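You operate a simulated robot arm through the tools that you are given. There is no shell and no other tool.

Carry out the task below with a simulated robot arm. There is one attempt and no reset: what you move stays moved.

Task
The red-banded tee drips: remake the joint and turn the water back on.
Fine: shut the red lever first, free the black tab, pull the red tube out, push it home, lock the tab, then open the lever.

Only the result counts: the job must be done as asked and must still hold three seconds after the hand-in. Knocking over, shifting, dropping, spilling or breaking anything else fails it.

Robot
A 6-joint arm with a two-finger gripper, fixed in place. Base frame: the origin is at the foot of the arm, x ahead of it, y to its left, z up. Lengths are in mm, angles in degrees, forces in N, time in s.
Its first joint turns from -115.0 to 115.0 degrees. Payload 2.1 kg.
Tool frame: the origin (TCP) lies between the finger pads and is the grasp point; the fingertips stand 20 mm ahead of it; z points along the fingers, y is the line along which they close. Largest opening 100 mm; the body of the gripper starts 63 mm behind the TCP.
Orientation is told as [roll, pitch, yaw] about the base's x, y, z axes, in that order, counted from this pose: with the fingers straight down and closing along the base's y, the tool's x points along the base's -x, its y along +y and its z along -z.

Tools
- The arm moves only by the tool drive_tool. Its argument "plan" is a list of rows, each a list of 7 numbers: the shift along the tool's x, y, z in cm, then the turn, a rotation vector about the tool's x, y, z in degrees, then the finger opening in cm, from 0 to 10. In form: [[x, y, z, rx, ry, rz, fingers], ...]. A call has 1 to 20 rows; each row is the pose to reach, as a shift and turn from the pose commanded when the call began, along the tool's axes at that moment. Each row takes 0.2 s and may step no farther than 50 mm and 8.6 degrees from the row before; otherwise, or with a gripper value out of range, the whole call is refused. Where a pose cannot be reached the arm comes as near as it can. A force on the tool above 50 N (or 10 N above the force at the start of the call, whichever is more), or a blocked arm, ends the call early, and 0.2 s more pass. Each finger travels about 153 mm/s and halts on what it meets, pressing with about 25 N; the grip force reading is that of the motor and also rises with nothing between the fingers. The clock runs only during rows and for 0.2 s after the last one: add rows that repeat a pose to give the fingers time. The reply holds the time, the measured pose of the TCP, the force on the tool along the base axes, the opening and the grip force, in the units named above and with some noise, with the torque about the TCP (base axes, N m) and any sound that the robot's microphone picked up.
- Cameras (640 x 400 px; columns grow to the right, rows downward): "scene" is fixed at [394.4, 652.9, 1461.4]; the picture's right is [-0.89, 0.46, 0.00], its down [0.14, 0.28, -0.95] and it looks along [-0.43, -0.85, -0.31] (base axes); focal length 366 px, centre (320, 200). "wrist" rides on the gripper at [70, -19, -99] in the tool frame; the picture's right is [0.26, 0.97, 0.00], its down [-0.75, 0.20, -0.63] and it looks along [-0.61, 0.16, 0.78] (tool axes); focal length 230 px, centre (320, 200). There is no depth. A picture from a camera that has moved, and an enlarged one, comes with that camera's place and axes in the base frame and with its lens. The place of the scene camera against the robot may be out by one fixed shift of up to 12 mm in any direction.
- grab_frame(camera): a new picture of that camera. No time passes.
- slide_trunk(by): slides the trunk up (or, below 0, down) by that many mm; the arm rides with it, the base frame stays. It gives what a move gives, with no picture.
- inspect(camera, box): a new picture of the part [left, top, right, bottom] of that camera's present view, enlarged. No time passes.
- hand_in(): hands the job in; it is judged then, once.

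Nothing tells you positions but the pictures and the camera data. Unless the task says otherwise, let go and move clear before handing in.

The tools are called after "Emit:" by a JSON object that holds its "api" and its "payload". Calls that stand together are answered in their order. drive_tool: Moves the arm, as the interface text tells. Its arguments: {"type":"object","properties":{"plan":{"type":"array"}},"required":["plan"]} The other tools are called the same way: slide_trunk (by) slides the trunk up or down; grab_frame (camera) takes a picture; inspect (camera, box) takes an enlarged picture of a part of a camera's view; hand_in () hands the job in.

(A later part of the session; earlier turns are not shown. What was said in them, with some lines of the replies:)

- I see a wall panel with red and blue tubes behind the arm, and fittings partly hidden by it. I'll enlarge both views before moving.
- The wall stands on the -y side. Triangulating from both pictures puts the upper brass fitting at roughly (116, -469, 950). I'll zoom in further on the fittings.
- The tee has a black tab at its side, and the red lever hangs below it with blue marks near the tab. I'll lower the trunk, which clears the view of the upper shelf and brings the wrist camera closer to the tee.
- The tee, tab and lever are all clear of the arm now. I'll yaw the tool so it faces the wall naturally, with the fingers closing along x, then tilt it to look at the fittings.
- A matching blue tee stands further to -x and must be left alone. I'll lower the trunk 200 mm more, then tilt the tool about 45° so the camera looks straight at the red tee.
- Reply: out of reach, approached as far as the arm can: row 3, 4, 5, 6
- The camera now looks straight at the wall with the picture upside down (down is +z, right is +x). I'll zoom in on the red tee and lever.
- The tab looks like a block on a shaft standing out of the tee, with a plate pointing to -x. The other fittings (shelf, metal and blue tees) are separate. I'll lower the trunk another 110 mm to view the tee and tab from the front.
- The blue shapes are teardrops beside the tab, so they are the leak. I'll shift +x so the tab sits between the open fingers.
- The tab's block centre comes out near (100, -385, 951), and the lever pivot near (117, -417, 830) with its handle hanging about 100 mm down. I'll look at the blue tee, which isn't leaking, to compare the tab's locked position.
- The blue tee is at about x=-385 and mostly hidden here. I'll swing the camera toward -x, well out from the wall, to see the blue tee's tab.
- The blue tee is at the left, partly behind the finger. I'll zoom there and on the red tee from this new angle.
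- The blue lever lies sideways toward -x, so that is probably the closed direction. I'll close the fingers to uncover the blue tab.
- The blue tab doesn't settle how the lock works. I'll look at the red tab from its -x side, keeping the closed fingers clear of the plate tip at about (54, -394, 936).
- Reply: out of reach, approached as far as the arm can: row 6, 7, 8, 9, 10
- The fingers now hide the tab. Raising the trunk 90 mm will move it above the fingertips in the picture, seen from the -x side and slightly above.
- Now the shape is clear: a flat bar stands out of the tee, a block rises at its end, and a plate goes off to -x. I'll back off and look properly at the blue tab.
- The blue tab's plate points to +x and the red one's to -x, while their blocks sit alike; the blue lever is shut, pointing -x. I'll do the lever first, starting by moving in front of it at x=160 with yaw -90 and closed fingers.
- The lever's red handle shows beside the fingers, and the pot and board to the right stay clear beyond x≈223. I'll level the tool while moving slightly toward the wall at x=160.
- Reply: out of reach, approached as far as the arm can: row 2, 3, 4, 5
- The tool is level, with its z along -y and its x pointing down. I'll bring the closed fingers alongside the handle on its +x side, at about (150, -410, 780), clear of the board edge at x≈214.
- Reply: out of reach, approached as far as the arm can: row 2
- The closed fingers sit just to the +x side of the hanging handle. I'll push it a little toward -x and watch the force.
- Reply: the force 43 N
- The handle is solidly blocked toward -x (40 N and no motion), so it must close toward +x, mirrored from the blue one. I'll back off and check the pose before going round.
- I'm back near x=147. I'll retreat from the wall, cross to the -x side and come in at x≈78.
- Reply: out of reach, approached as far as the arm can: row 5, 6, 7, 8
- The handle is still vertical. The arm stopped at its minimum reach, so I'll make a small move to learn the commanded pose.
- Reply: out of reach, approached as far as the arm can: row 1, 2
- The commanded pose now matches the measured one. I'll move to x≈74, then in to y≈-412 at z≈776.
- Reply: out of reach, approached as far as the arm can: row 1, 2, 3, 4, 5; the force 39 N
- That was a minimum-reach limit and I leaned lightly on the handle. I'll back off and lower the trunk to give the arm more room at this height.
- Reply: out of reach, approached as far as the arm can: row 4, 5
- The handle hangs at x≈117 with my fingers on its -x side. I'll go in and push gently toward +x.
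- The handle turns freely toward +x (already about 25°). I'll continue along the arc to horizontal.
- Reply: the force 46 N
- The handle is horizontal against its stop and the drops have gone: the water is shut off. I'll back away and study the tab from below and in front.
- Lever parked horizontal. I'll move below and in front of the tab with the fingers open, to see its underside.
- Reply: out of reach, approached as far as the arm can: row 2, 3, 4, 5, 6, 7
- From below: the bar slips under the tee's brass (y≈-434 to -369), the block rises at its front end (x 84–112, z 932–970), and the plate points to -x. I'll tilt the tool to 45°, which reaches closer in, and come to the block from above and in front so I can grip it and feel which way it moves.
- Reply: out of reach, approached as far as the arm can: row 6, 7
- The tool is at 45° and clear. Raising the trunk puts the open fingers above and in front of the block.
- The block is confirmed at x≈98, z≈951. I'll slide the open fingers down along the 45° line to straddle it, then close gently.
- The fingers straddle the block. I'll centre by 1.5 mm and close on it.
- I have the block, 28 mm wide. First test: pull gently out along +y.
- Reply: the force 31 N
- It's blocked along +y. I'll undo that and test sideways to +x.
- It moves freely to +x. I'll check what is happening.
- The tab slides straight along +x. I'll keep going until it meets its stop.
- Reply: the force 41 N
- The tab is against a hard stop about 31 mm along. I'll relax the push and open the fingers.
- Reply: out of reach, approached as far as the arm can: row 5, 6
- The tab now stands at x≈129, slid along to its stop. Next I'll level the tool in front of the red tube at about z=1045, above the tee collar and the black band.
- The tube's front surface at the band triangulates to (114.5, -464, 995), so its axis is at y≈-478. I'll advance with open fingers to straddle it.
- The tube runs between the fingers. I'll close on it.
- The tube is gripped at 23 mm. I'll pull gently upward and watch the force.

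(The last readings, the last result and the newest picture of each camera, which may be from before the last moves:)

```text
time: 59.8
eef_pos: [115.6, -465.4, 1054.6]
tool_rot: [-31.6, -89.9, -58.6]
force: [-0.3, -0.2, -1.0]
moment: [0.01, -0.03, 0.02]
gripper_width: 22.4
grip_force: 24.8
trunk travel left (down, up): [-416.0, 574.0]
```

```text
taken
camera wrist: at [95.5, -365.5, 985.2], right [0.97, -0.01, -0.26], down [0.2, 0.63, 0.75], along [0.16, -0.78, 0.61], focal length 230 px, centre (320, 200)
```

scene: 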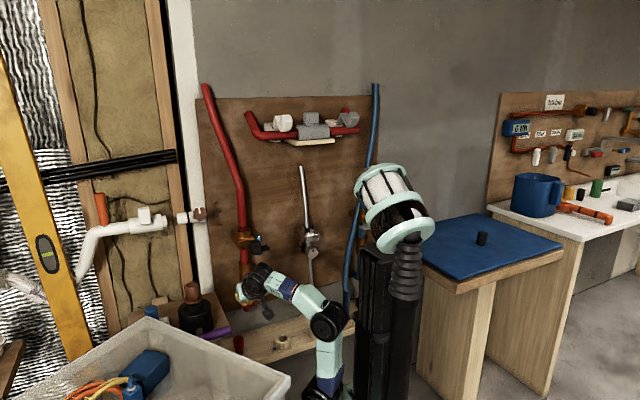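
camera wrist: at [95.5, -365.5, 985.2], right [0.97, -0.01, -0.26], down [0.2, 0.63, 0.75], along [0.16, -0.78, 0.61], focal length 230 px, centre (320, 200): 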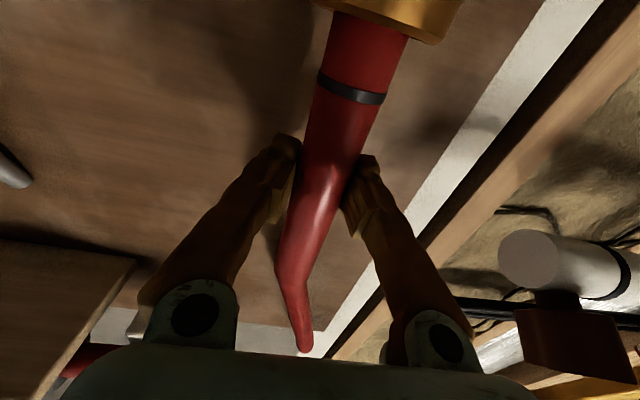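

It rises freely with the gripper, so the tab is indeed free. I'll keep pulling until the end is out of the socket.

Emit:
{"api": "drive_tool", "payload": {"plan": [[-0.5, 0, 0, 0, 0, 0, 1.5], [-1, 0, 0, 0, 0, 0, 1.5], [-1.5, 0, 0, 0, 0, 0, 1.5], [-2, 0, 0, 0, 0, 0, 1.5], [-2.5, 0, 0, 0, 0, 0, 1.5], [-3, 0, 0, 0, 0, 0, 1.5], [-3, 0, 0, 0, 0, 0, 1.5]]}}

Emit:
{"api": "grab_frame", "payload": {"camera": "wrist"}}

Emit:
{"api": "inspect", "payload": {"camera": "scene", "box": [200, 150, 320, 270]}}

```text
time: 61.4
eef_pos: [114.2, -466.0, 1083.6]
tool_rot: [-31.3, -89.9, -59.0]
force: [-1.0, -0.1, -0.3]
moment: [-0.02, 0.06, 0.0]
gripper_width: 22.8
grip_force: 24.8
trunk travel left (down, up): [-416.0, 574.0]
```

```text
taken
camera wrist: at [95.0, -366.2, 1015.4], right [0.97, -0.01, -0.26], down [0.2, 0.63, 0.75], along [0.16, -0.78, 0.61], focal length 230 px, centre (320, 200)
```

wrist: 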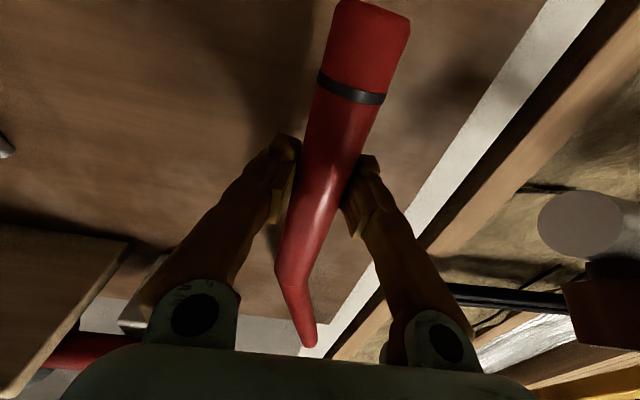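

```text
3.33 times, centred on (260, 210) of scene
camera zoom: at [394.4, 652.9, 1461.4], right [-0.89, 0.46, 0.0], down [0.14, 0.28, -0.95], along [-0.43, -0.85, -0.31], focal length 1220 px, centre (520, 167)
```

zoom: 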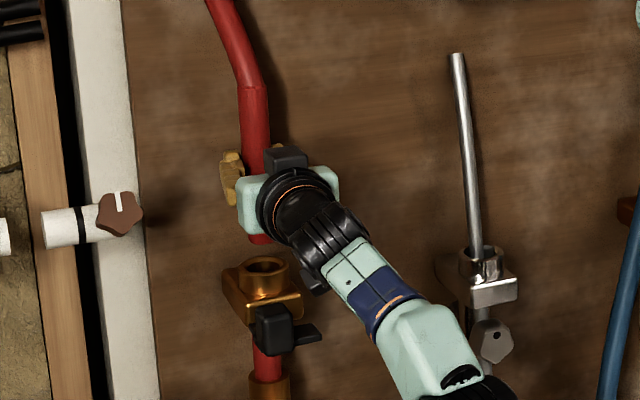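

The tube is clearly out and the socket is empty. Now I'll push it straight back down along the same line.

Emit:
{"api": "drive_tool", "payload": {"plan": [[0.6, 0, 0, 0, 0, 0, 1.5], [1.2, 0, 0, 0, 0, 0, 1.5], [1.8, 0, 0, 0, 0, 0, 1.5], [2.4, 0, 0, 0, 0, 0, 1.5], [3, 0, 0, 0, 0, 0, 1.5], [3.5, 0, 0, 0, 0, 0, 1.5], [3.9, 0, 0, 0, 0, 0, 1.5], [3.9, 0, 0, 0, 0, 0, 1.5]]}}

Emit:
{"api": "grab_frame", "payload": {"camera": "wrist"}}

Emit:
{"api": "inspect", "payload": {"camera": "scene", "box": [200, 150, 320, 270]}}

```text
time: 63.2
eef_pos: [114.5, -466.5, 1045.5]
tool_rot: [-45.9, -89.9, -44.3]
force: [0.4, -0.3, -1.1]
moment: [0.01, -0.03, 0.02]
gripper_width: 22.5
grip_force: 25.7
trunk travel left (down, up): [-416.0, 574.0]
```

```text
taken
camera wrist: at [95.8, -366.3, 975.8], right [0.97, -0.01, -0.26], down [0.2, 0.63, 0.75], along [0.16, -0.78, 0.61], focal length 230 px, centre (320, 200)
```

wrist: 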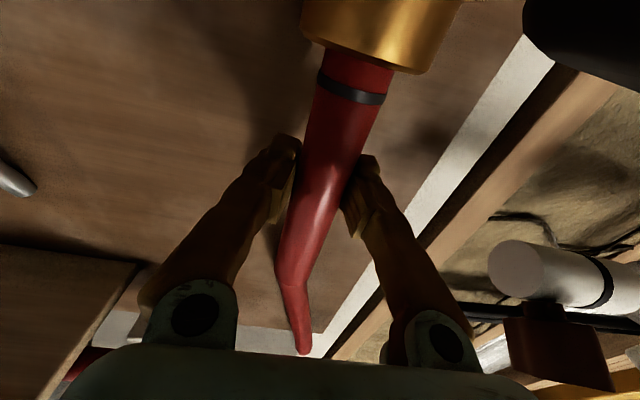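

```text
3.33 times, centred on (260, 210) of scene
camera zoom: at [394.4, 652.9, 1461.4], right [-0.89, 0.46, 0.0], down [0.14, 0.28, -0.95], along [-0.43, -0.85, -0.31], focal length 1220 px, centre (520, 167)
```

zoom: 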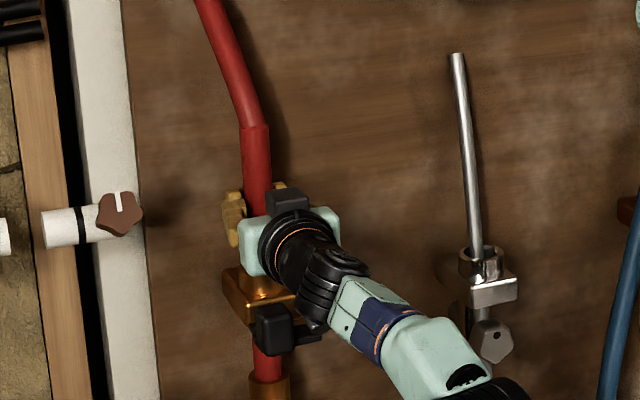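

It's back at its old depth with no resistance, the band still above the rim. I'll press further down in small steps until it seats.

Emit:
{"api": "drive_tool", "payload": {"plan": [[0.2, 0, 0, 0, 0, 0, 1.2], [0.4, 0, 0, 0, 0, 0, 1.2], [0.6, 0, 0, 0, 0, 0, 1.2], [0.8, 0, 0, 0, 0, 0, 1.2], [0.8, 0, 0, 0, 0, 0, 1.2]]}}

Emit:
{"api": "grab_frame", "payload": {"camera": "wrist"}}

```text
time: 64.4
eef_pos: [114.3, -467.1, 1036.3]
tool_rot: [-23.6, -89.9, -66.8]
force: [0.3, 1.0, -0.1]
moment: [0.0, 0.02, -0.01]
gripper_width: 22.5
grip_force: 24.9
trunk travel left (down, up): [-416.0, 574.0]
```

```text
taken
camera wrist: at [94.9, -367.2, 968.0], right [0.97, -0.01, -0.26], down [0.2, 0.63, 0.75], along [0.16, -0.78, 0.61], focal length 230 px, centre (320, 200)
```

wrist: 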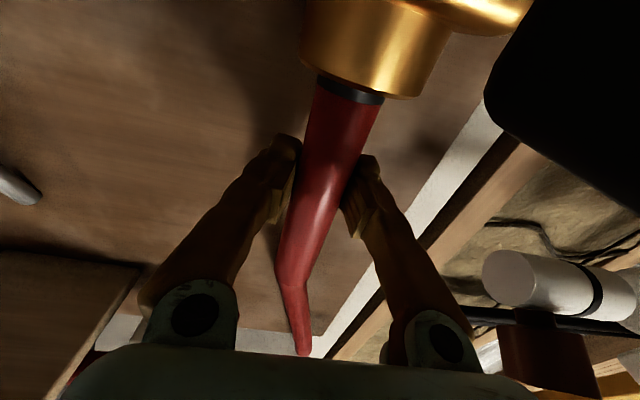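

It goes 8 mm deeper than before with no resistance, and the band nears the rim. I'll continue until it bottoms out.

Emit:
{"api": "drive_tool", "payload": {"plan": [[0.2, 0, 0, 0, 0, 0, 1.2], [0.4, 0, 0, 0, 0, 0, 1.2], [0.6, 0, 0, 0, 0, 0, 1.2], [0.6, 0, 0, 0, 0, 0, 1.2]]}}

Emit:
{"api": "grab_frame", "payload": {"camera": "wrist"}}

```text
time: 65.4
eef_pos: [113.7, -466.1, 1032.2]
tool_rot: [-150.3, -89.8, 60.1]
force: [3.1, -7.6, 21.2]
moment: [-0.16, -0.22, -0.04]
gripper_width: 19.7
grip_force: 25.3
trunk travel left (down, up): [-416.0, 574.0]
```

```text
taken
camera wrist: at [94.6, -367.1, 963.1], right [0.97, -0.01, -0.26], down [0.2, 0.63, 0.75], along [0.16, -0.78, 0.61], focal length 230 px, centre (320, 200)
```

wrist: 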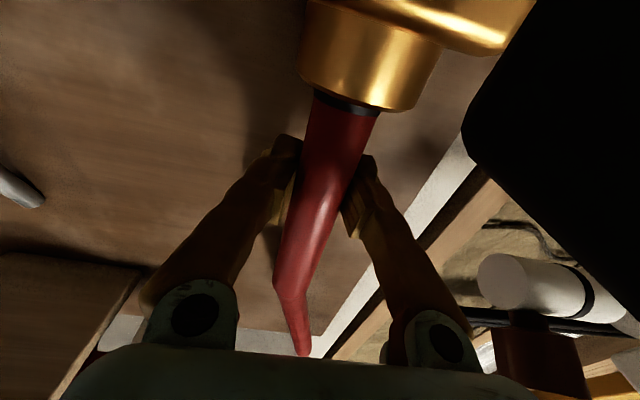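

Resistance has risen to 21 N with the band at the rim. I'll press a little more to be sure it is home.

Emit:
{"api": "drive_tool", "payload": {"plan": [[0.2, 0, 0, 0, 0, 0, 1], [0.4, 0, 0, 0, 0, 0, 1], [0.6, 0, 0, 0, 0, 0, 1], [0.6, 0, 0, 0, 0, 0, 1]]}}

Emit:
{"api": "grab_frame", "payload": {"camera": "wrist"}}

Emit:
{"api": "inspect", "payload": {"camera": "wrist", "box": [270, 40, 430, 160]}}

```text
time: 66.4
eef_pos: [113.5, -467.3, 1022.5]
tool_rot: [-54.0, -89.9, -36.4]
force: [2.2, -10.3, 22.1]
moment: [-0.2, -0.22, -0.02]
gripper_width: 19.1
grip_force: 25.3
trunk travel left (down, up): [-416.0, 574.0]
```

```text
taken
camera wrist: at [94.7, -367.1, 955.9], right [0.97, -0.01, -0.26], down [0.2, 0.63, 0.75], along [0.16, -0.78, 0.61], focal length 230 px, centre (320, 200)
```

wrist: 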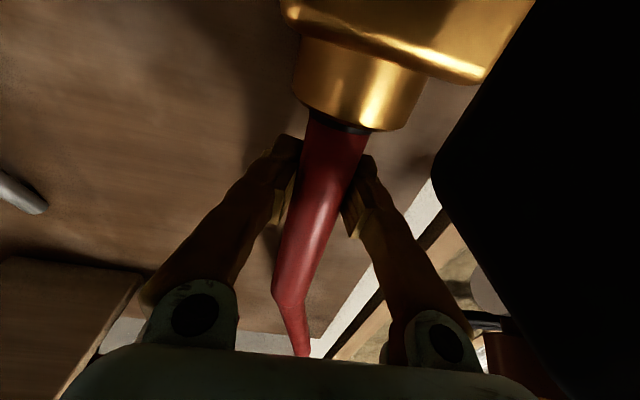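

```text
3.33 times, centred on (350, 100) of wrist
camera zoom: at [94.7, -367.1, 955.9], right [0.97, -0.01, -0.26], down [0.2, 0.63, 0.75], along [0.16, -0.78, 0.61], focal length 767 px, centre (220, 533)
```

zoom: 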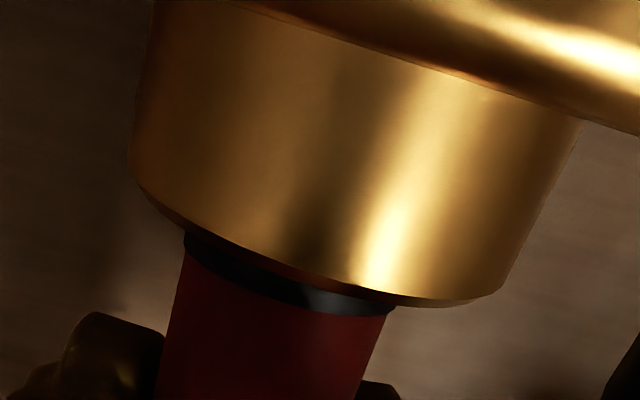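

The tube has bottomed: the band sits flush at the rim and the fingers simply slid down it at a constant 22 N. I'll open, back out and look.

Emit:
{"api": "drive_tool", "payload": {"plan": [[0, 0, 0, 0, 0, 0, 4], [0, 0, 0, 0, 0, 0, 6], [-0.8, 0, 0, 0, 0, 0, 6], [-0.8, 0, -2, 0, 0, 0, 6], [-0.8, 0, -4, 0, 0, 0, 6], [-0.8, 0, -6, 0, 0, 0, 6], [-0.8, 0, -8, 0, 0, 0, 6], [-0.8, 0, -9, 0, 0, 0, 6]]}}

Emit:
{"api": "inspect", "payload": {"camera": "scene", "box": [200, 150, 320, 270]}}

Emit:
{"api": "grab_frame", "payload": {"camera": "wrist"}}

```text
time: 68.2
eef_pos: [114.7, -375.8, 1031.2]
tool_rot: [-40.9, -89.9, -49.5]
force: [0.4, -0.1, -0.3]
moment: [-0.03, -0.01, 0.0]
gripper_width: 59.8
grip_force: 0.1
trunk travel left (down, up): [-416.0, 574.0]
```

```text
3.33 times, centred on (260, 210) of scene
camera zoom: at [394.4, 652.9, 1461.4], right [-0.89, 0.46, 0.0], down [0.14, 0.28, -0.95], along [-0.43, -0.85, -0.31], focal length 1220 px, centre (520, 167)
```

zoom: 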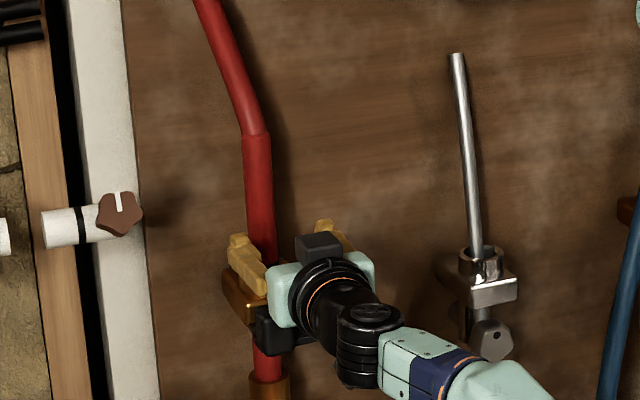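

```text
taken
camera wrist: at [96.5, -275.6, 963.7], right [0.97, -0.01, -0.26], down [0.2, 0.63, 0.75], along [0.16, -0.78, 0.61], focal length 230 px, centre (320, 200)
```

wrist: 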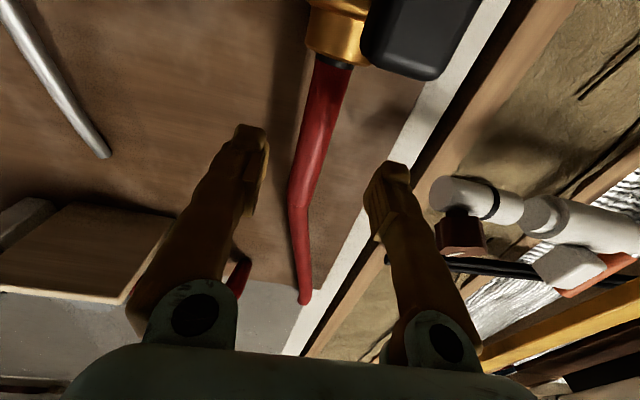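

The tube is seated and stays put. Now I'll tilt back to 45° and return to the tab block at x≈130 to slide it back to its locked place.

Emit:
{"api": "drive_tool", "payload": {"plan": [[0.3, 0.3, -1.2, 0, 7.5, 0, 6], [0.6, 0.6, -2.4, 0, 15, 0, 6], [1, 0.9, -3.4, 0, 22.5, 0, 6], [1.4, 1.2, -4.3, 0, 30, 0, 6], [1.8, 1.5, -5, 0, 37.5, 0, 6], [2.1, 1.63, -5.4, 0, 45, 0, 6], [2.1, 1.63, -5.4, 0, 45, 0, 6]]}}

Emit:
{"api": "inspect", "payload": {"camera": "wrist", "box": [220, 60, 380, 200]}}

```text
time: 69.8
eef_pos: [131.6, -320.5, 1006.2]
tool_rot: [-0.1, -44.8, -90.2]
force: [0.5, 0.5, 0.5]
moment: [-0.01, 0.02, 0.01]
gripper_width: 59.9
grip_force: 0.0
out of reach, approached as far as the arm can: row 6, 7
trunk travel left (down, up): [-416.0, 574.0]
```

```text
2.86 times, centred on (300, 130) of wrist
camera zoom: at [112.9, -200.5, 1028.6], right [0.97, 0.18, -0.18], down [0.2, -0.09, 0.98], along [0.16, -0.98, -0.12], focal length 657 px, centre (377, 400)
```

zoom: 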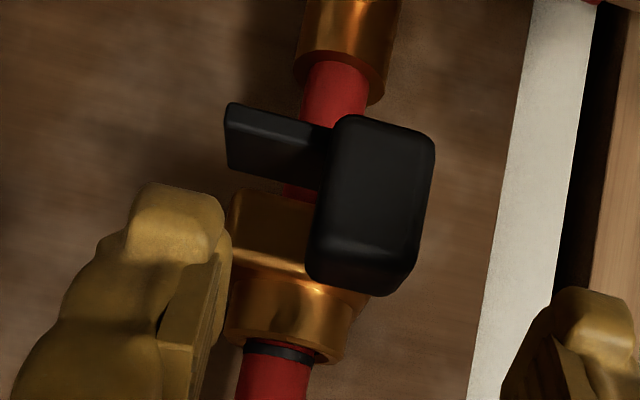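

Emit:
{"api": "drive_tool", "payload": {"plan": [[-0.8, 0, 1.5, 0, 0, 0, 6], [-1.43, 0, 3.5, 0, 0, 0, 6], [-1.43, 0, 5.2, 0, 0, 0, 6], [-1.43, -0.1, 6.6, 0, 0, 0, 6], [-1.43, -0.1, 6.6, 0, 0, 0, 6], [-1.43, -0.1, 6.6, 0, 0, 0, 4], [-1.43, -0.1, 6.6, 0, 0, 0, 3], [-1.43, -0.1, 6.6, 0, 0, 0, 2], [-1.43, -0.1, 6.6, 0, 0, 0, 2]]}}

Emit:
{"api": "inspect", "payload": {"camera": "wrist", "box": [220, 50, 420, 240]}}

```text
time: 71.8
eef_pos: [129.9, -377.9, 970.9]
tool_rot: [0.0, -44.9, -90.2]
force: [1.0, -1.2, -0.7]
moment: [-0.1, 0.03, 0.06]
gripper_width: 28.2
grip_force: 45.1
trunk travel left (down, up): [-416.0, 574.0]
```

```text
2.11 times, centred on (320, 145) of wrist
camera zoom: at [111.1, -258.5, 993.3], right [0.97, 0.18, -0.18], down [0.2, -0.09, 0.98], along [0.16, -0.98, -0.12], focal length 484 px, centre (320, 316)
```

zoom: 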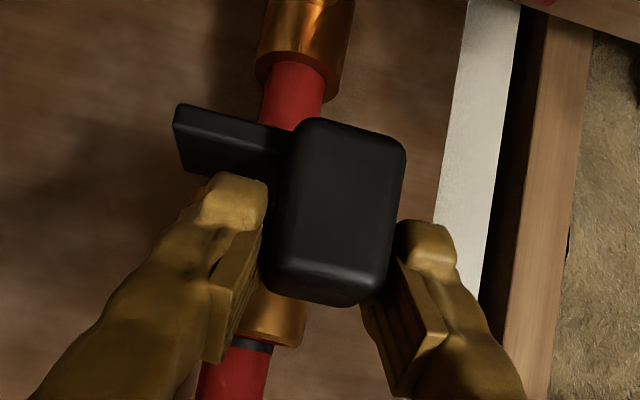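

I have the block again. Sliding it back along -x toward its original place.

Emit:
{"api": "drive_tool", "payload": {"plan": [[0, -0.4, 0, 0, 0, 0, 2], [0, -0.8, 0, 0, 0, 0, 2], [0, -1.2, 0, 0, 0, 0, 2], [0, -1.6, 0, 0, 0, 0, 2], [0, -2, 0, 0, 0, 0, 2], [0, -2.4, 0, 0, 0, 0, 2], [0, -2.8, 0, 0, 0, 0, 2], [0, -2.8, 0, 0, 0, 0, 2]]}}

```text
time: 73.6
eef_pos: [101.8, -378.4, 970.9]
tool_rot: [-0.1, -45.2, -90.2]
force: [4.9, -7.5, 17.9]
moment: [-0.3, -0.04, 0.12]
gripper_width: 28.2
grip_force: 44.9
trunk travel left (down, up): [-416.0, 574.0]
```

Emit:
{"api": "drive_tool", "payload": {"plan": [[0, -0.2, 0, 0, 0, 0, 2], [0, -0.4, 0, 0, 0, 0, 2], [0, -0.6, 0, 0, 0, 0, 2], [0, -0.6, 0, 0, 0, 0, 2]]}}

Emit:
{"api": "inspect", "payload": {"camera": "wrist", "box": [220, 50, 420, 240]}}

```text
time: 74.6
eef_pos: [99.7, -379.2, 970.4]
tool_rot: [-0.1, -45.2, -90.0]
force: [12.2, -10.9, 28.2]
moment: [0.02, -0.24, 0.19]
gripper_width: 28.1
grip_force: 44.6
trunk travel left (down, up): [-416.0, 574.0]
```

```text
2.11 times, centred on (320, 145) of wrist
camera zoom: at [80.2, -258.2, 992.0], right [0.97, 0.18, -0.19], down [0.2, -0.08, 0.98], along [0.16, -0.98, -0.11], focal length 484 px, centre (320, 316)
```

zoom: 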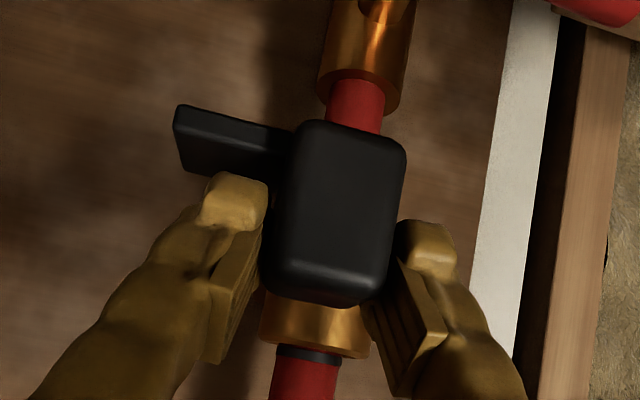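

It's back at x≈99.7, its original place. One more small push to make sure it is fully against the stop.

Emit:
{"api": "drive_tool", "payload": {"plan": [[0, -0.3, 0, 0, 0, 0, 2], [0, -0.5, 0, 0, 0, 0, 2], [0, -0.5, 0, 0, 0, 0, 2]]}}

```text
time: 75.4
eef_pos: [98.4, -378.4, 970.8]
tool_rot: [-0.3, -45.4, -89.9]
force: [28.7, -12.9, 29.6]
moment: [-0.41, -0.43, 0.25]
gripper_width: 28.3
grip_force: 44.7
trunk travel left (down, up): [-416.0, 574.0]
```

Emit:
{"api": "drive_tool", "payload": {"plan": [[0, 0.35, 0, 0, 0, 0, 2], [0, 0.7, 0, 0, 0, 0, 2], [0, 0.7, 0, 0, 0, 0, 3], [0, 0.7, 0, 0, 0, 0, 4.5], [0, 0.7, 0, 0, 0, 0, 6], [0, 0.7, -2, 0, 0, 0, 6], [0, 0.7, -4, 0, 0, 0, 6], [0, 0.7, -6, 0, 0, 0, 6]]}}

Emit:
{"api": "inspect", "payload": {"camera": "wrist", "box": [240, 60, 400, 200]}}

Emit:
{"api": "grab_frame", "payload": {"camera": "wrist"}}

```text
time: 77.2
eef_pos: [98.2, -334.2, 1006.5]
tool_rot: [-0.1, -44.9, -90.3]
force: [0.1, 0.0, 0.7]
moment: [0.01, 0.0, 0.0]
gripper_width: 60.2
grip_force: 0.1
out of reach, approached as far as the arm can: row 8
trunk travel left (down, up): [-416.0, 574.0]
```

```text
2.86 times, centred on (320, 130) of wrist
camera zoom: at [79.7, -214.5, 1029.3], right [0.97, 0.18, -0.18], down [0.2, -0.09, 0.98], along [0.16, -0.98, -0.12], focal length 657 px, centre (320, 400)
```

zoom: 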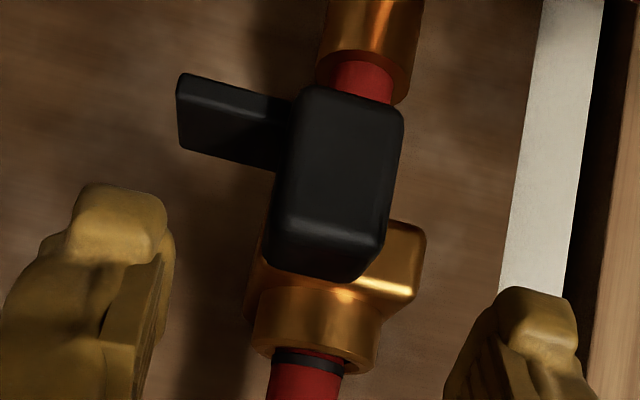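

```text
taken
camera wrist: at [79.7, -214.5, 1029.3], right [0.97, 0.18, -0.18], down [0.2, -0.09, 0.98], along [0.16, -0.98, -0.12], focal length 230 px, centre (320, 200)
```

wrist: 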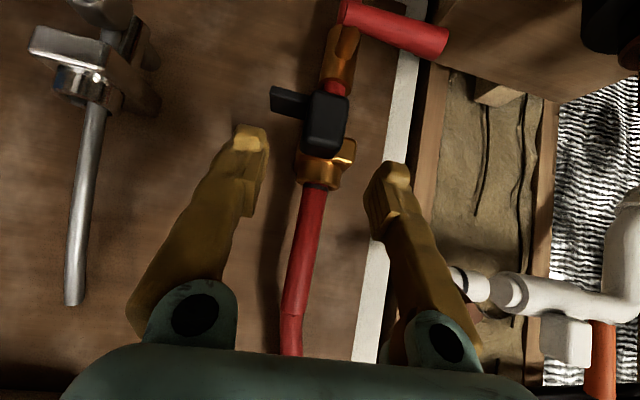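

The tab is back at its original place and the band sits at the rim. Next is the lever: I'll move aside to x≈165, lower the trunk and level the tool above the handle.

Emit:
{"api": "drive_tool", "payload": {"plan": [[0, 2, -0.3, 0, 0, 0, 4], [0, 4, -0.5, 0, 0, 0, 2], [0, 6.6, -0.5, 0, 0, 0, 0], [0, 6.6, -0.5, 0, 0, 0, 0]]}}

Emit:
{"api": "slide_trunk", "payload": {"by": -130}}

Emit:
{"api": "grab_frame", "payload": {"camera": "wrist"}}

```text
time: 78.2
eef_pos: [156.5, -327.2, 1000.7]
tool_rot: [-0.1, -45.0, -90.3]
force: [0.3, 0.0, -0.1]
moment: [-0.02, -0.03, 0.0]
gripper_width: 0.0
grip_force: 25.9
out of reach, approached as far as the arm can: row 2, 3, 4
trunk travel left (down, up): [-416.0, 574.0]
```

```text
time: 79.8
eef_pos: [156.8, -326.2, 870.2]
tool_rot: [-0.1, -44.9, -90.2]
force: [0.5, -0.5, 0.2]
moment: [0.03, 0.03, 0.0]
gripper_width: 0.0
grip_force: 24.9
trunk travel left (down, up): [-286.0, 704.0]
```

```text
taken
camera wrist: at [138.3, -206.7, 892.4], right [0.97, 0.18, -0.18], down [0.2, -0.09, 0.98], along [0.16, -0.98, -0.12], focal length 230 px, centre (320, 200)
```

wrist: 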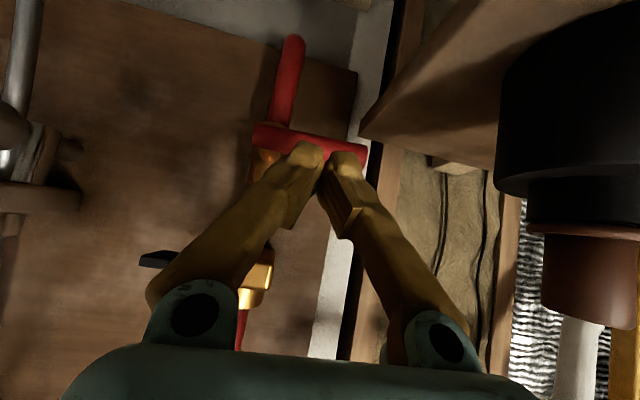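

The horizontal handle is just ahead and below. I'll level the tool slightly above it.

Emit:
{"api": "drive_tool", "payload": {"plan": [[-0.5, 0.1, 0.1, 0, -7.5, 0, 0], [-1, 0.2, 0.3, 0, -15, 0, 0], [-1.5, 0.3, 0.4, 0, -22.5, 0, 0], [-2, 0.4, 0.6, 0, -30, 0, 0], [-2.5, 0.5, 0.7, 0, -37.5, 0, 0], [-3, 0.6, 0.8, 0, -45, 0, 0], [-3, 0.6, 0.8, 0, -45, 0, 0]]}}

Emit:
{"api": "grab_frame", "payload": {"camera": "wrist"}}

Emit:
{"api": "inspect", "payload": {"camera": "scene", "box": [190, 200, 310, 320]}}

```text
time: 81.4
eef_pos: [162.7, -352.6, 887.7]
tool_rot: [-61.9, -90.0, -28.4]
force: [-0.3, -0.5, 0.4]
moment: [0.02, -0.03, -0.01]
gripper_width: 0.0
grip_force: 24.7
trunk travel left (down, up): [-286.0, 704.0]
```

```text
taken
camera wrist: at [143.1, -252.8, 819.3], right [0.97, 0.0, -0.26], down [0.2, 0.63, 0.75], along [0.16, -0.78, 0.61], focal length 230 px, centre (320, 200)
```

wrist: 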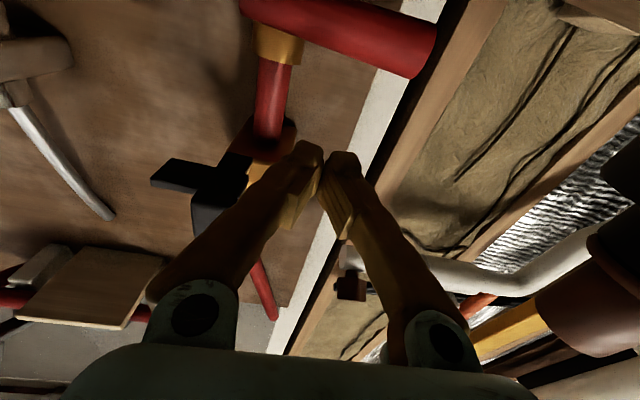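

```text
3.33 times, centred on (250, 260) of scene
camera zoom: at [394.4, 652.9, 1461.4], right [-0.89, 0.46, 0.0], down [0.14, 0.28, -0.95], along [-0.43, -0.85, -0.31], focal length 1220 px, centre (553, 0)
```

zoom: 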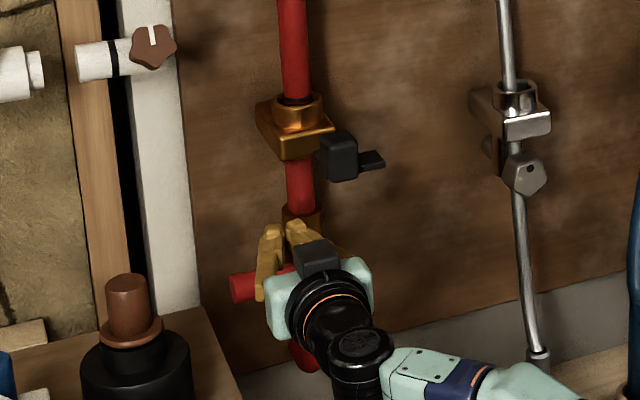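

I'm above the handle. I'll advance over it and start pressing it down along its arc.

Emit:
{"api": "drive_tool", "payload": {"plan": [[0.3, 0, 2, 0, 0, 0, 0], [0.3, 0, 4, 0, 0, 0, 0], [0.3, 0, 5.8, 0, 0, 0, 0], [1.77, -0.07, 5.8, 0, 0, 0, 0], [2.6, -0.07, 5.8, 0, 0, 0, 0], [3.17, 0, 5.8, 0, 0, 0, 0], [3.6, 0.3, 5.8, 0, 0, 0, 0], [4.08, 0.54, 5.8, 0, 0, 0, 0], [4.6, 0.75, 5.8, 0, 0, 0, 0], [5.26, 0.93, 5.8, 0, 0, 0, 0]]}}

Emit:
{"api": "grab_frame", "payload": {"camera": "wrist"}}

Emit:
{"api": "inspect", "payload": {"camera": "scene", "box": [190, 200, 310, 320]}}

```text
time: 83.6
eef_pos: [170.8, -410.8, 832.7]
tool_rot: [-38.5, -89.8, -51.9]
force: [0.2, -1.2, 3.7]
moment: [-0.09, 0.05, 0.02]
gripper_width: 0.0
grip_force: 29.4
trunk travel left (down, up): [-286.0, 704.0]
```

```text
taken
camera wrist: at [152.1, -311.2, 764.8], right [0.97, -0.01, -0.26], down [0.2, 0.63, 0.75], along [0.16, -0.78, 0.61], focal length 230 px, centre (320, 200)
```

wrist: 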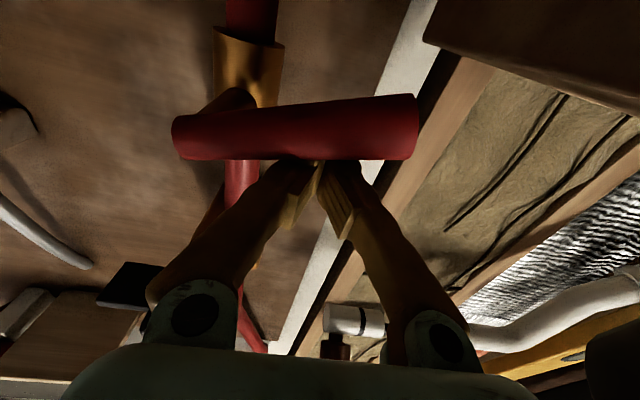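

```text
3.33 times, centred on (250, 260) of scene
camera zoom: at [394.4, 652.9, 1461.4], right [-0.89, 0.46, 0.0], down [0.14, 0.28, -0.95], along [-0.43, -0.85, -0.31], focal length 1220 px, centre (553, 0)
```

zoom: 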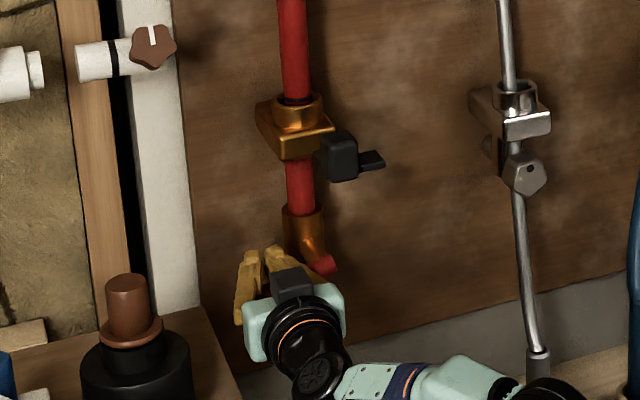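

The handle is turning down under light force. Continuing along the arc to vertical.

Emit:
{"api": "drive_tool", "payload": {"plan": [[0.7, 0.02, 0, 0, 0, 0, 0], [1.35, 0.02, 0, 0, 0, 0, 0], [2.05, -0.18, 0, 0, 0, 0, 0], [2.76, -0.39, 0, 0, 0, 0, 0], [3.4, -0.8, 0, 0, 0, 0, 0], [4.04, -1.29, 0, 0, 0, 0, 0], [4.5, -1.9, 0, 0, 0, 0, 0], [5.01, -2.6, 0, 0, 0, 0, 0], [5.1, -3.1, 0, 0, 0, 0, 0], [5.1, -3.5, 0, 0, 0, 0, 0]]}}

Emit:
{"api": "grab_frame", "payload": {"camera": "wrist"}}

Emit:
{"api": "inspect", "payload": {"camera": "scene", "box": [190, 200, 310, 320]}}

```text
time: 85.8
eef_pos: [145.7, -410.0, 782.7]
tool_rot: [-90.6, -89.0, 0.5]
force: [36.6, 0.5, 9.6]
moment: [-0.03, 0.16, -0.01]
gripper_width: 0.1
grip_force: 29.2
trunk travel left (down, up): [-286.0, 704.0]
```

```text
taken
camera wrist: at [125.9, -310.1, 714.3], right [0.96, 0.0, -0.27], down [0.21, 0.63, 0.75], along [0.17, -0.78, 0.61], focal length 230 px, centre (320, 200)
```

wrist: 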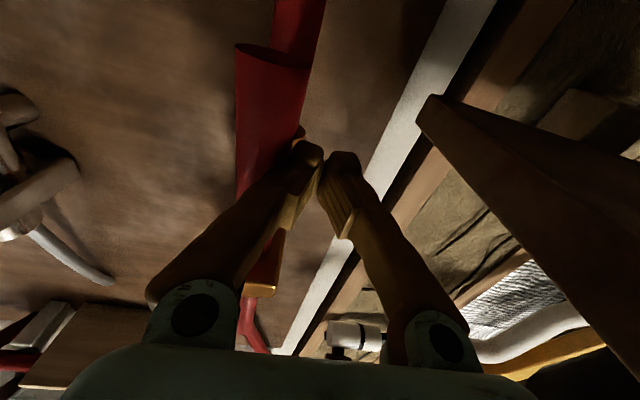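

```text
3.33 times, centred on (250, 260) of scene
camera zoom: at [394.4, 652.9, 1461.4], right [-0.89, 0.46, 0.0], down [0.14, 0.28, -0.95], along [-0.43, -0.85, -0.31], focal length 1220 px, centre (553, 0)
```

zoom: 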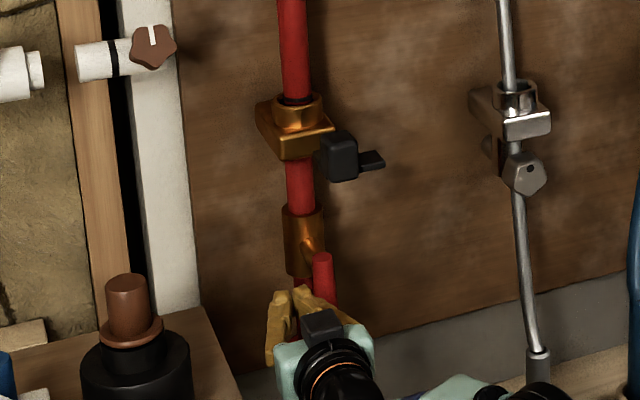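

The handle is vertical against its open stop, and no drops show at the tee. I'll back off to +x, then away from the wall.

Emit:
{"api": "drive_tool", "payload": {"plan": [[0, 1, 0, 0, 0, 0, 0], [0, 2.4, 0, 0, 0, 0, 0], [0, 2.4, 0, 0, 0, 0, 0], [0, 2.4, -1, 0, 0, 0, 0], [-0.5, 2.2, -3, 0, 0, 0, 0], [-2, 2, -4.5, 0, 0, 0, 0], [-4, 2, -5, 0, 0, 0, 0], [-6, 2, -5, 0, 0, 0, 0]]}}

Emit:
{"api": "grab_frame", "payload": {"camera": "wrist"}}

Emit:
{"api": "inspect", "payload": {"camera": "scene", "box": [190, 200, 310, 320]}}

```text
time: 87.6
eef_pos: [155.8, -361.1, 842.7]
tool_rot: [-48.2, -89.7, -42.3]
force: [0.2, 0.5, 0.0]
moment: [-0.01, 0.02, -0.01]
gripper_width: 0.0
grip_force: 29.3
trunk travel left (down, up): [-286.0, 704.0]
```

```text
taken
camera wrist: at [136.1, -261.6, 773.9], right [0.97, 0.0, -0.26], down [0.21, 0.63, 0.75], along [0.16, -0.78, 0.61], focal length 230 px, centre (320, 200)
```

wrist: 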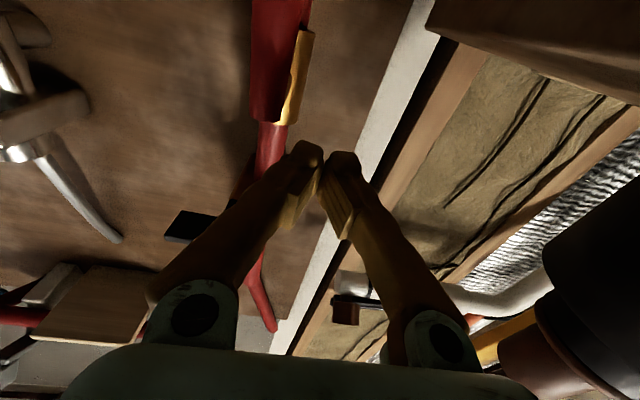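

```text
3.33 times, centred on (250, 260) of scene
camera zoom: at [394.4, 652.9, 1461.4], right [-0.89, 0.46, 0.0], down [0.14, 0.28, -0.95], along [-0.43, -0.85, -0.31], focal length 1220 px, centre (553, 0)
```

zoom: 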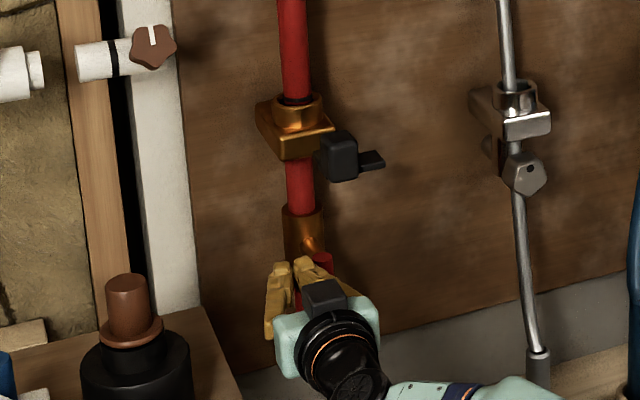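

No drips with the lever open. I'll tilt back and move clear, then check everything up close.

Emit:
{"api": "drive_tool", "payload": {"plan": [[-0.5, 0, -0.8, 0, 7.5, 0, 0], [-1, 0, -1.6, 0, 15, 0, 0], [-1.5, 0, -2.4, 0, 22.5, 0, 0], [-2, 0, -3, 0, 30, 0, 0], [-2.5, 0, -3.5, 0, 37.5, 0, 0], [-3, 0, -3.8, 0, 45, 0, 0], [-3, 0, -3.8, 0, 45, 0, 0]]}}

Emit:
{"api": "slide_trunk", "payload": {"by": 80}}

Emit:
{"api": "drive_tool", "payload": {"plan": [[0, 0, 0, 0, 0, 0, 5], [0, 0, 0, 0, 0, 0, 9], [0, 0, 0, 0, 0, 0, 9]]}}

Emit:
{"api": "grab_frame", "payload": {"camera": "wrist"}}

Emit:
{"api": "inspect", "payload": {"camera": "scene", "box": [220, 210, 284, 250]}}

Emit:
{"api": "grab_frame", "payload": {"camera": "scene"}}

```text
time: 89.2
eef_pos: [157.9, -324.4, 871.6]
tool_rot: [-0.2, -46.3, -90.3]
force: [-0.5, -0.3, -0.2]
moment: [-0.03, 0.02, 0.0]
gripper_width: 0.0
grip_force: 29.6
trunk travel left (down, up): [-286.0, 704.0]
```

```text
time: 90.3
eef_pos: [155.8, -323.3, 952.7]
tool_rot: [-0.2, -46.5, -90.3]
force: [0.1, -0.1, -0.7]
moment: [-0.01, 0.0, 0.02]
gripper_width: 0.0
grip_force: 29.5
trunk travel left (down, up): [-366.0, 624.0]
```

```text
time: 91.1
eef_pos: [157.6, -323.0, 952.4]
tool_rot: [0.0, -46.4, -90.4]
force: [-1.5, 0.0, -0.6]
moment: [-0.01, 0.01, -0.03]
gripper_width: 90.0
grip_force: 0.1
trunk travel left (down, up): [-366.0, 624.0]
```

```text
taken
camera wrist: at [138.7, -203.6, 971.3], right [0.97, 0.17, -0.19], down [0.2, -0.06, 0.98], along [0.15, -0.98, -0.1], focal length 230 px, centre (320, 200)
```

wrist: 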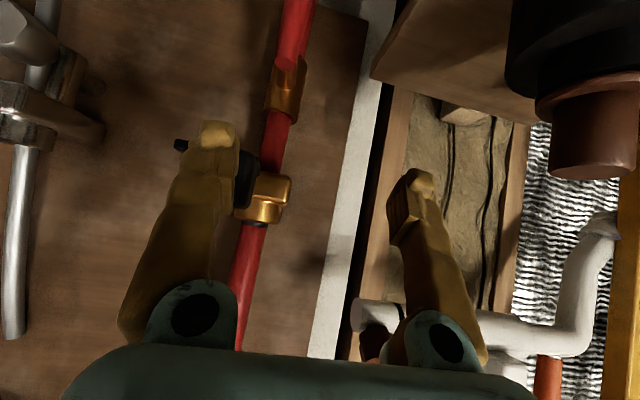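

```text
10.00 times, centred on (252, 230) of scene
camera zoom: at [394.4, 652.9, 1461.4], right [-0.89, 0.46, 0.0], down [0.14, 0.28, -0.95], along [-0.43, -0.85, -0.31], focal length 3659 px, centre (1000, -100)
```

zoom: 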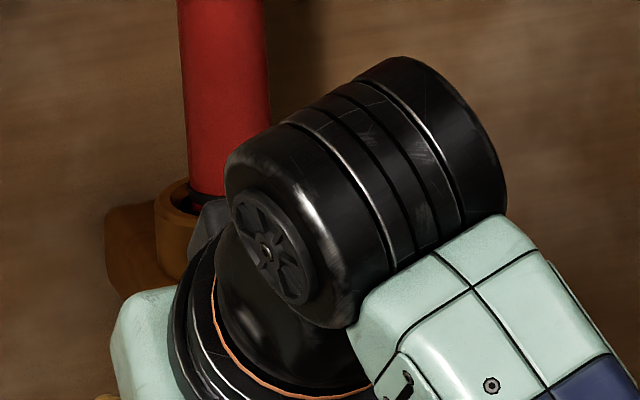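

```text
taken
```

scene: 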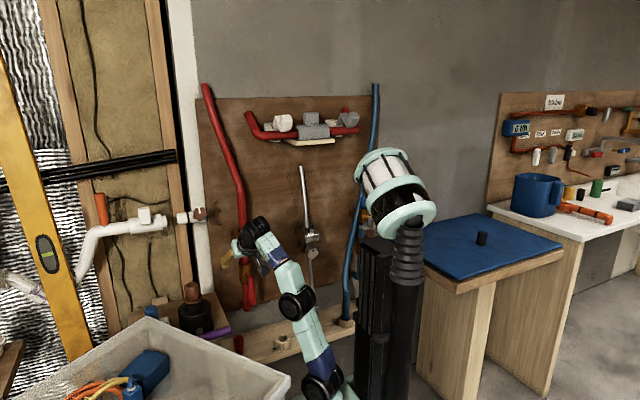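

Nothing else has moved. I'll take one last close look at the tee and lever from a clear position.

Emit:
{"api": "drive_tool", "payload": {"plan": [[0, -2, 0, 0, 0, 0, 10], [0, -4, 0, 0, 0, 0, 10], [0, -5.8, 0, 0, 0, 0, 10], [0, -5.8, 0, 0, 0, 0, 10]]}}

Emit:
{"api": "inspect", "payload": {"camera": "wrist", "box": [230, 20, 430, 260]}}

Emit:
{"api": "inspect", "payload": {"camera": "wrist", "box": [280, 120, 380, 220]}}

```text
time: 92.1
eef_pos: [98.4, -323.7, 952.7]
tool_rot: [0.0, -46.4, -90.4]
force: [-0.4, 0.2, -1.0]
moment: [0.01, 0.0, -0.02]
gripper_width: 100.1
grip_force: 0.1
trunk travel left (down, up): [-366.0, 624.0]
```

```text
1.67 times, centred on (330, 140) of wrist
camera zoom: at [80.8, -203.2, 970.5], right [0.97, 0.17, -0.19], down [0.2, -0.06, 0.98], along [0.15, -0.98, -0.1], focal length 384 px, centre (303, 300)
```

zoom: 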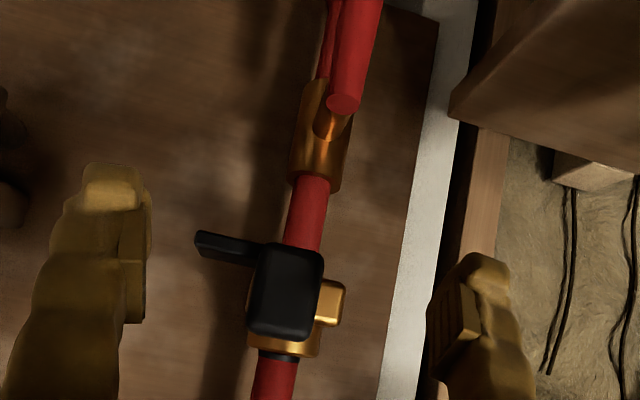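

```text
4.00 times, centred on (330, 170) of wrist
camera zoom: at [80.8, -203.2, 970.5], right [0.97, 0.17, -0.19], down [0.2, -0.06, 0.98], along [0.15, -0.98, -0.1], focal length 920 px, centre (280, 320)
```

zoom: 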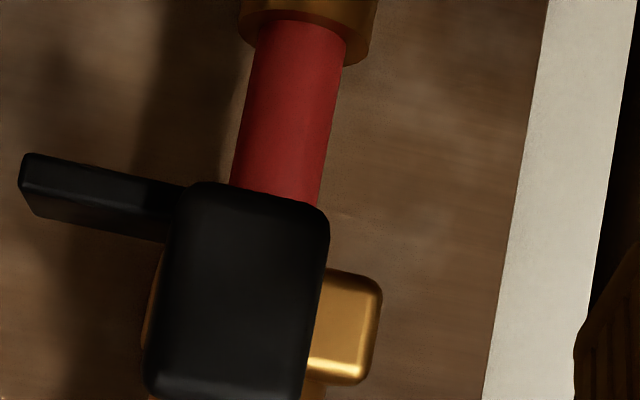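

The lever is vertical (open), the tab is back in its locked place, the tube's band is at the rim and there are no drops. The gripper is open and clear, so I'm handing in.

Emit:
{"api": "hand_in", "payload": {}}

```text
The job is handed in.
```

I remade the red tee joint and turned the water back on. With the lever open again, the cameras showed no drops at the tee before I handed in.

1. **Lever shut:** I turned the red lever to horizontal against its stop, and the drips stopped. It would not turn toward -x: I pushed that way first with about 40 N and nothing moved, so I turned it toward +x.
2. **Tab freed:** I slid the black tab about 31 mm along to its stop.
3. **Tube out and back in:** I pulled the red tube completely out of the socket, then pushed it back until it bottomed. It sits about 12 mm deeper than before, with its black band level with the rim.
4. **Tab locked:** I slid the tab back to its original position, firm against the stop.
5. **Lever open:** I turned the lever back to vertical against its open stop.

The gripper is open and clear of the pipework. Nothing else appeared moved in the last pictures.
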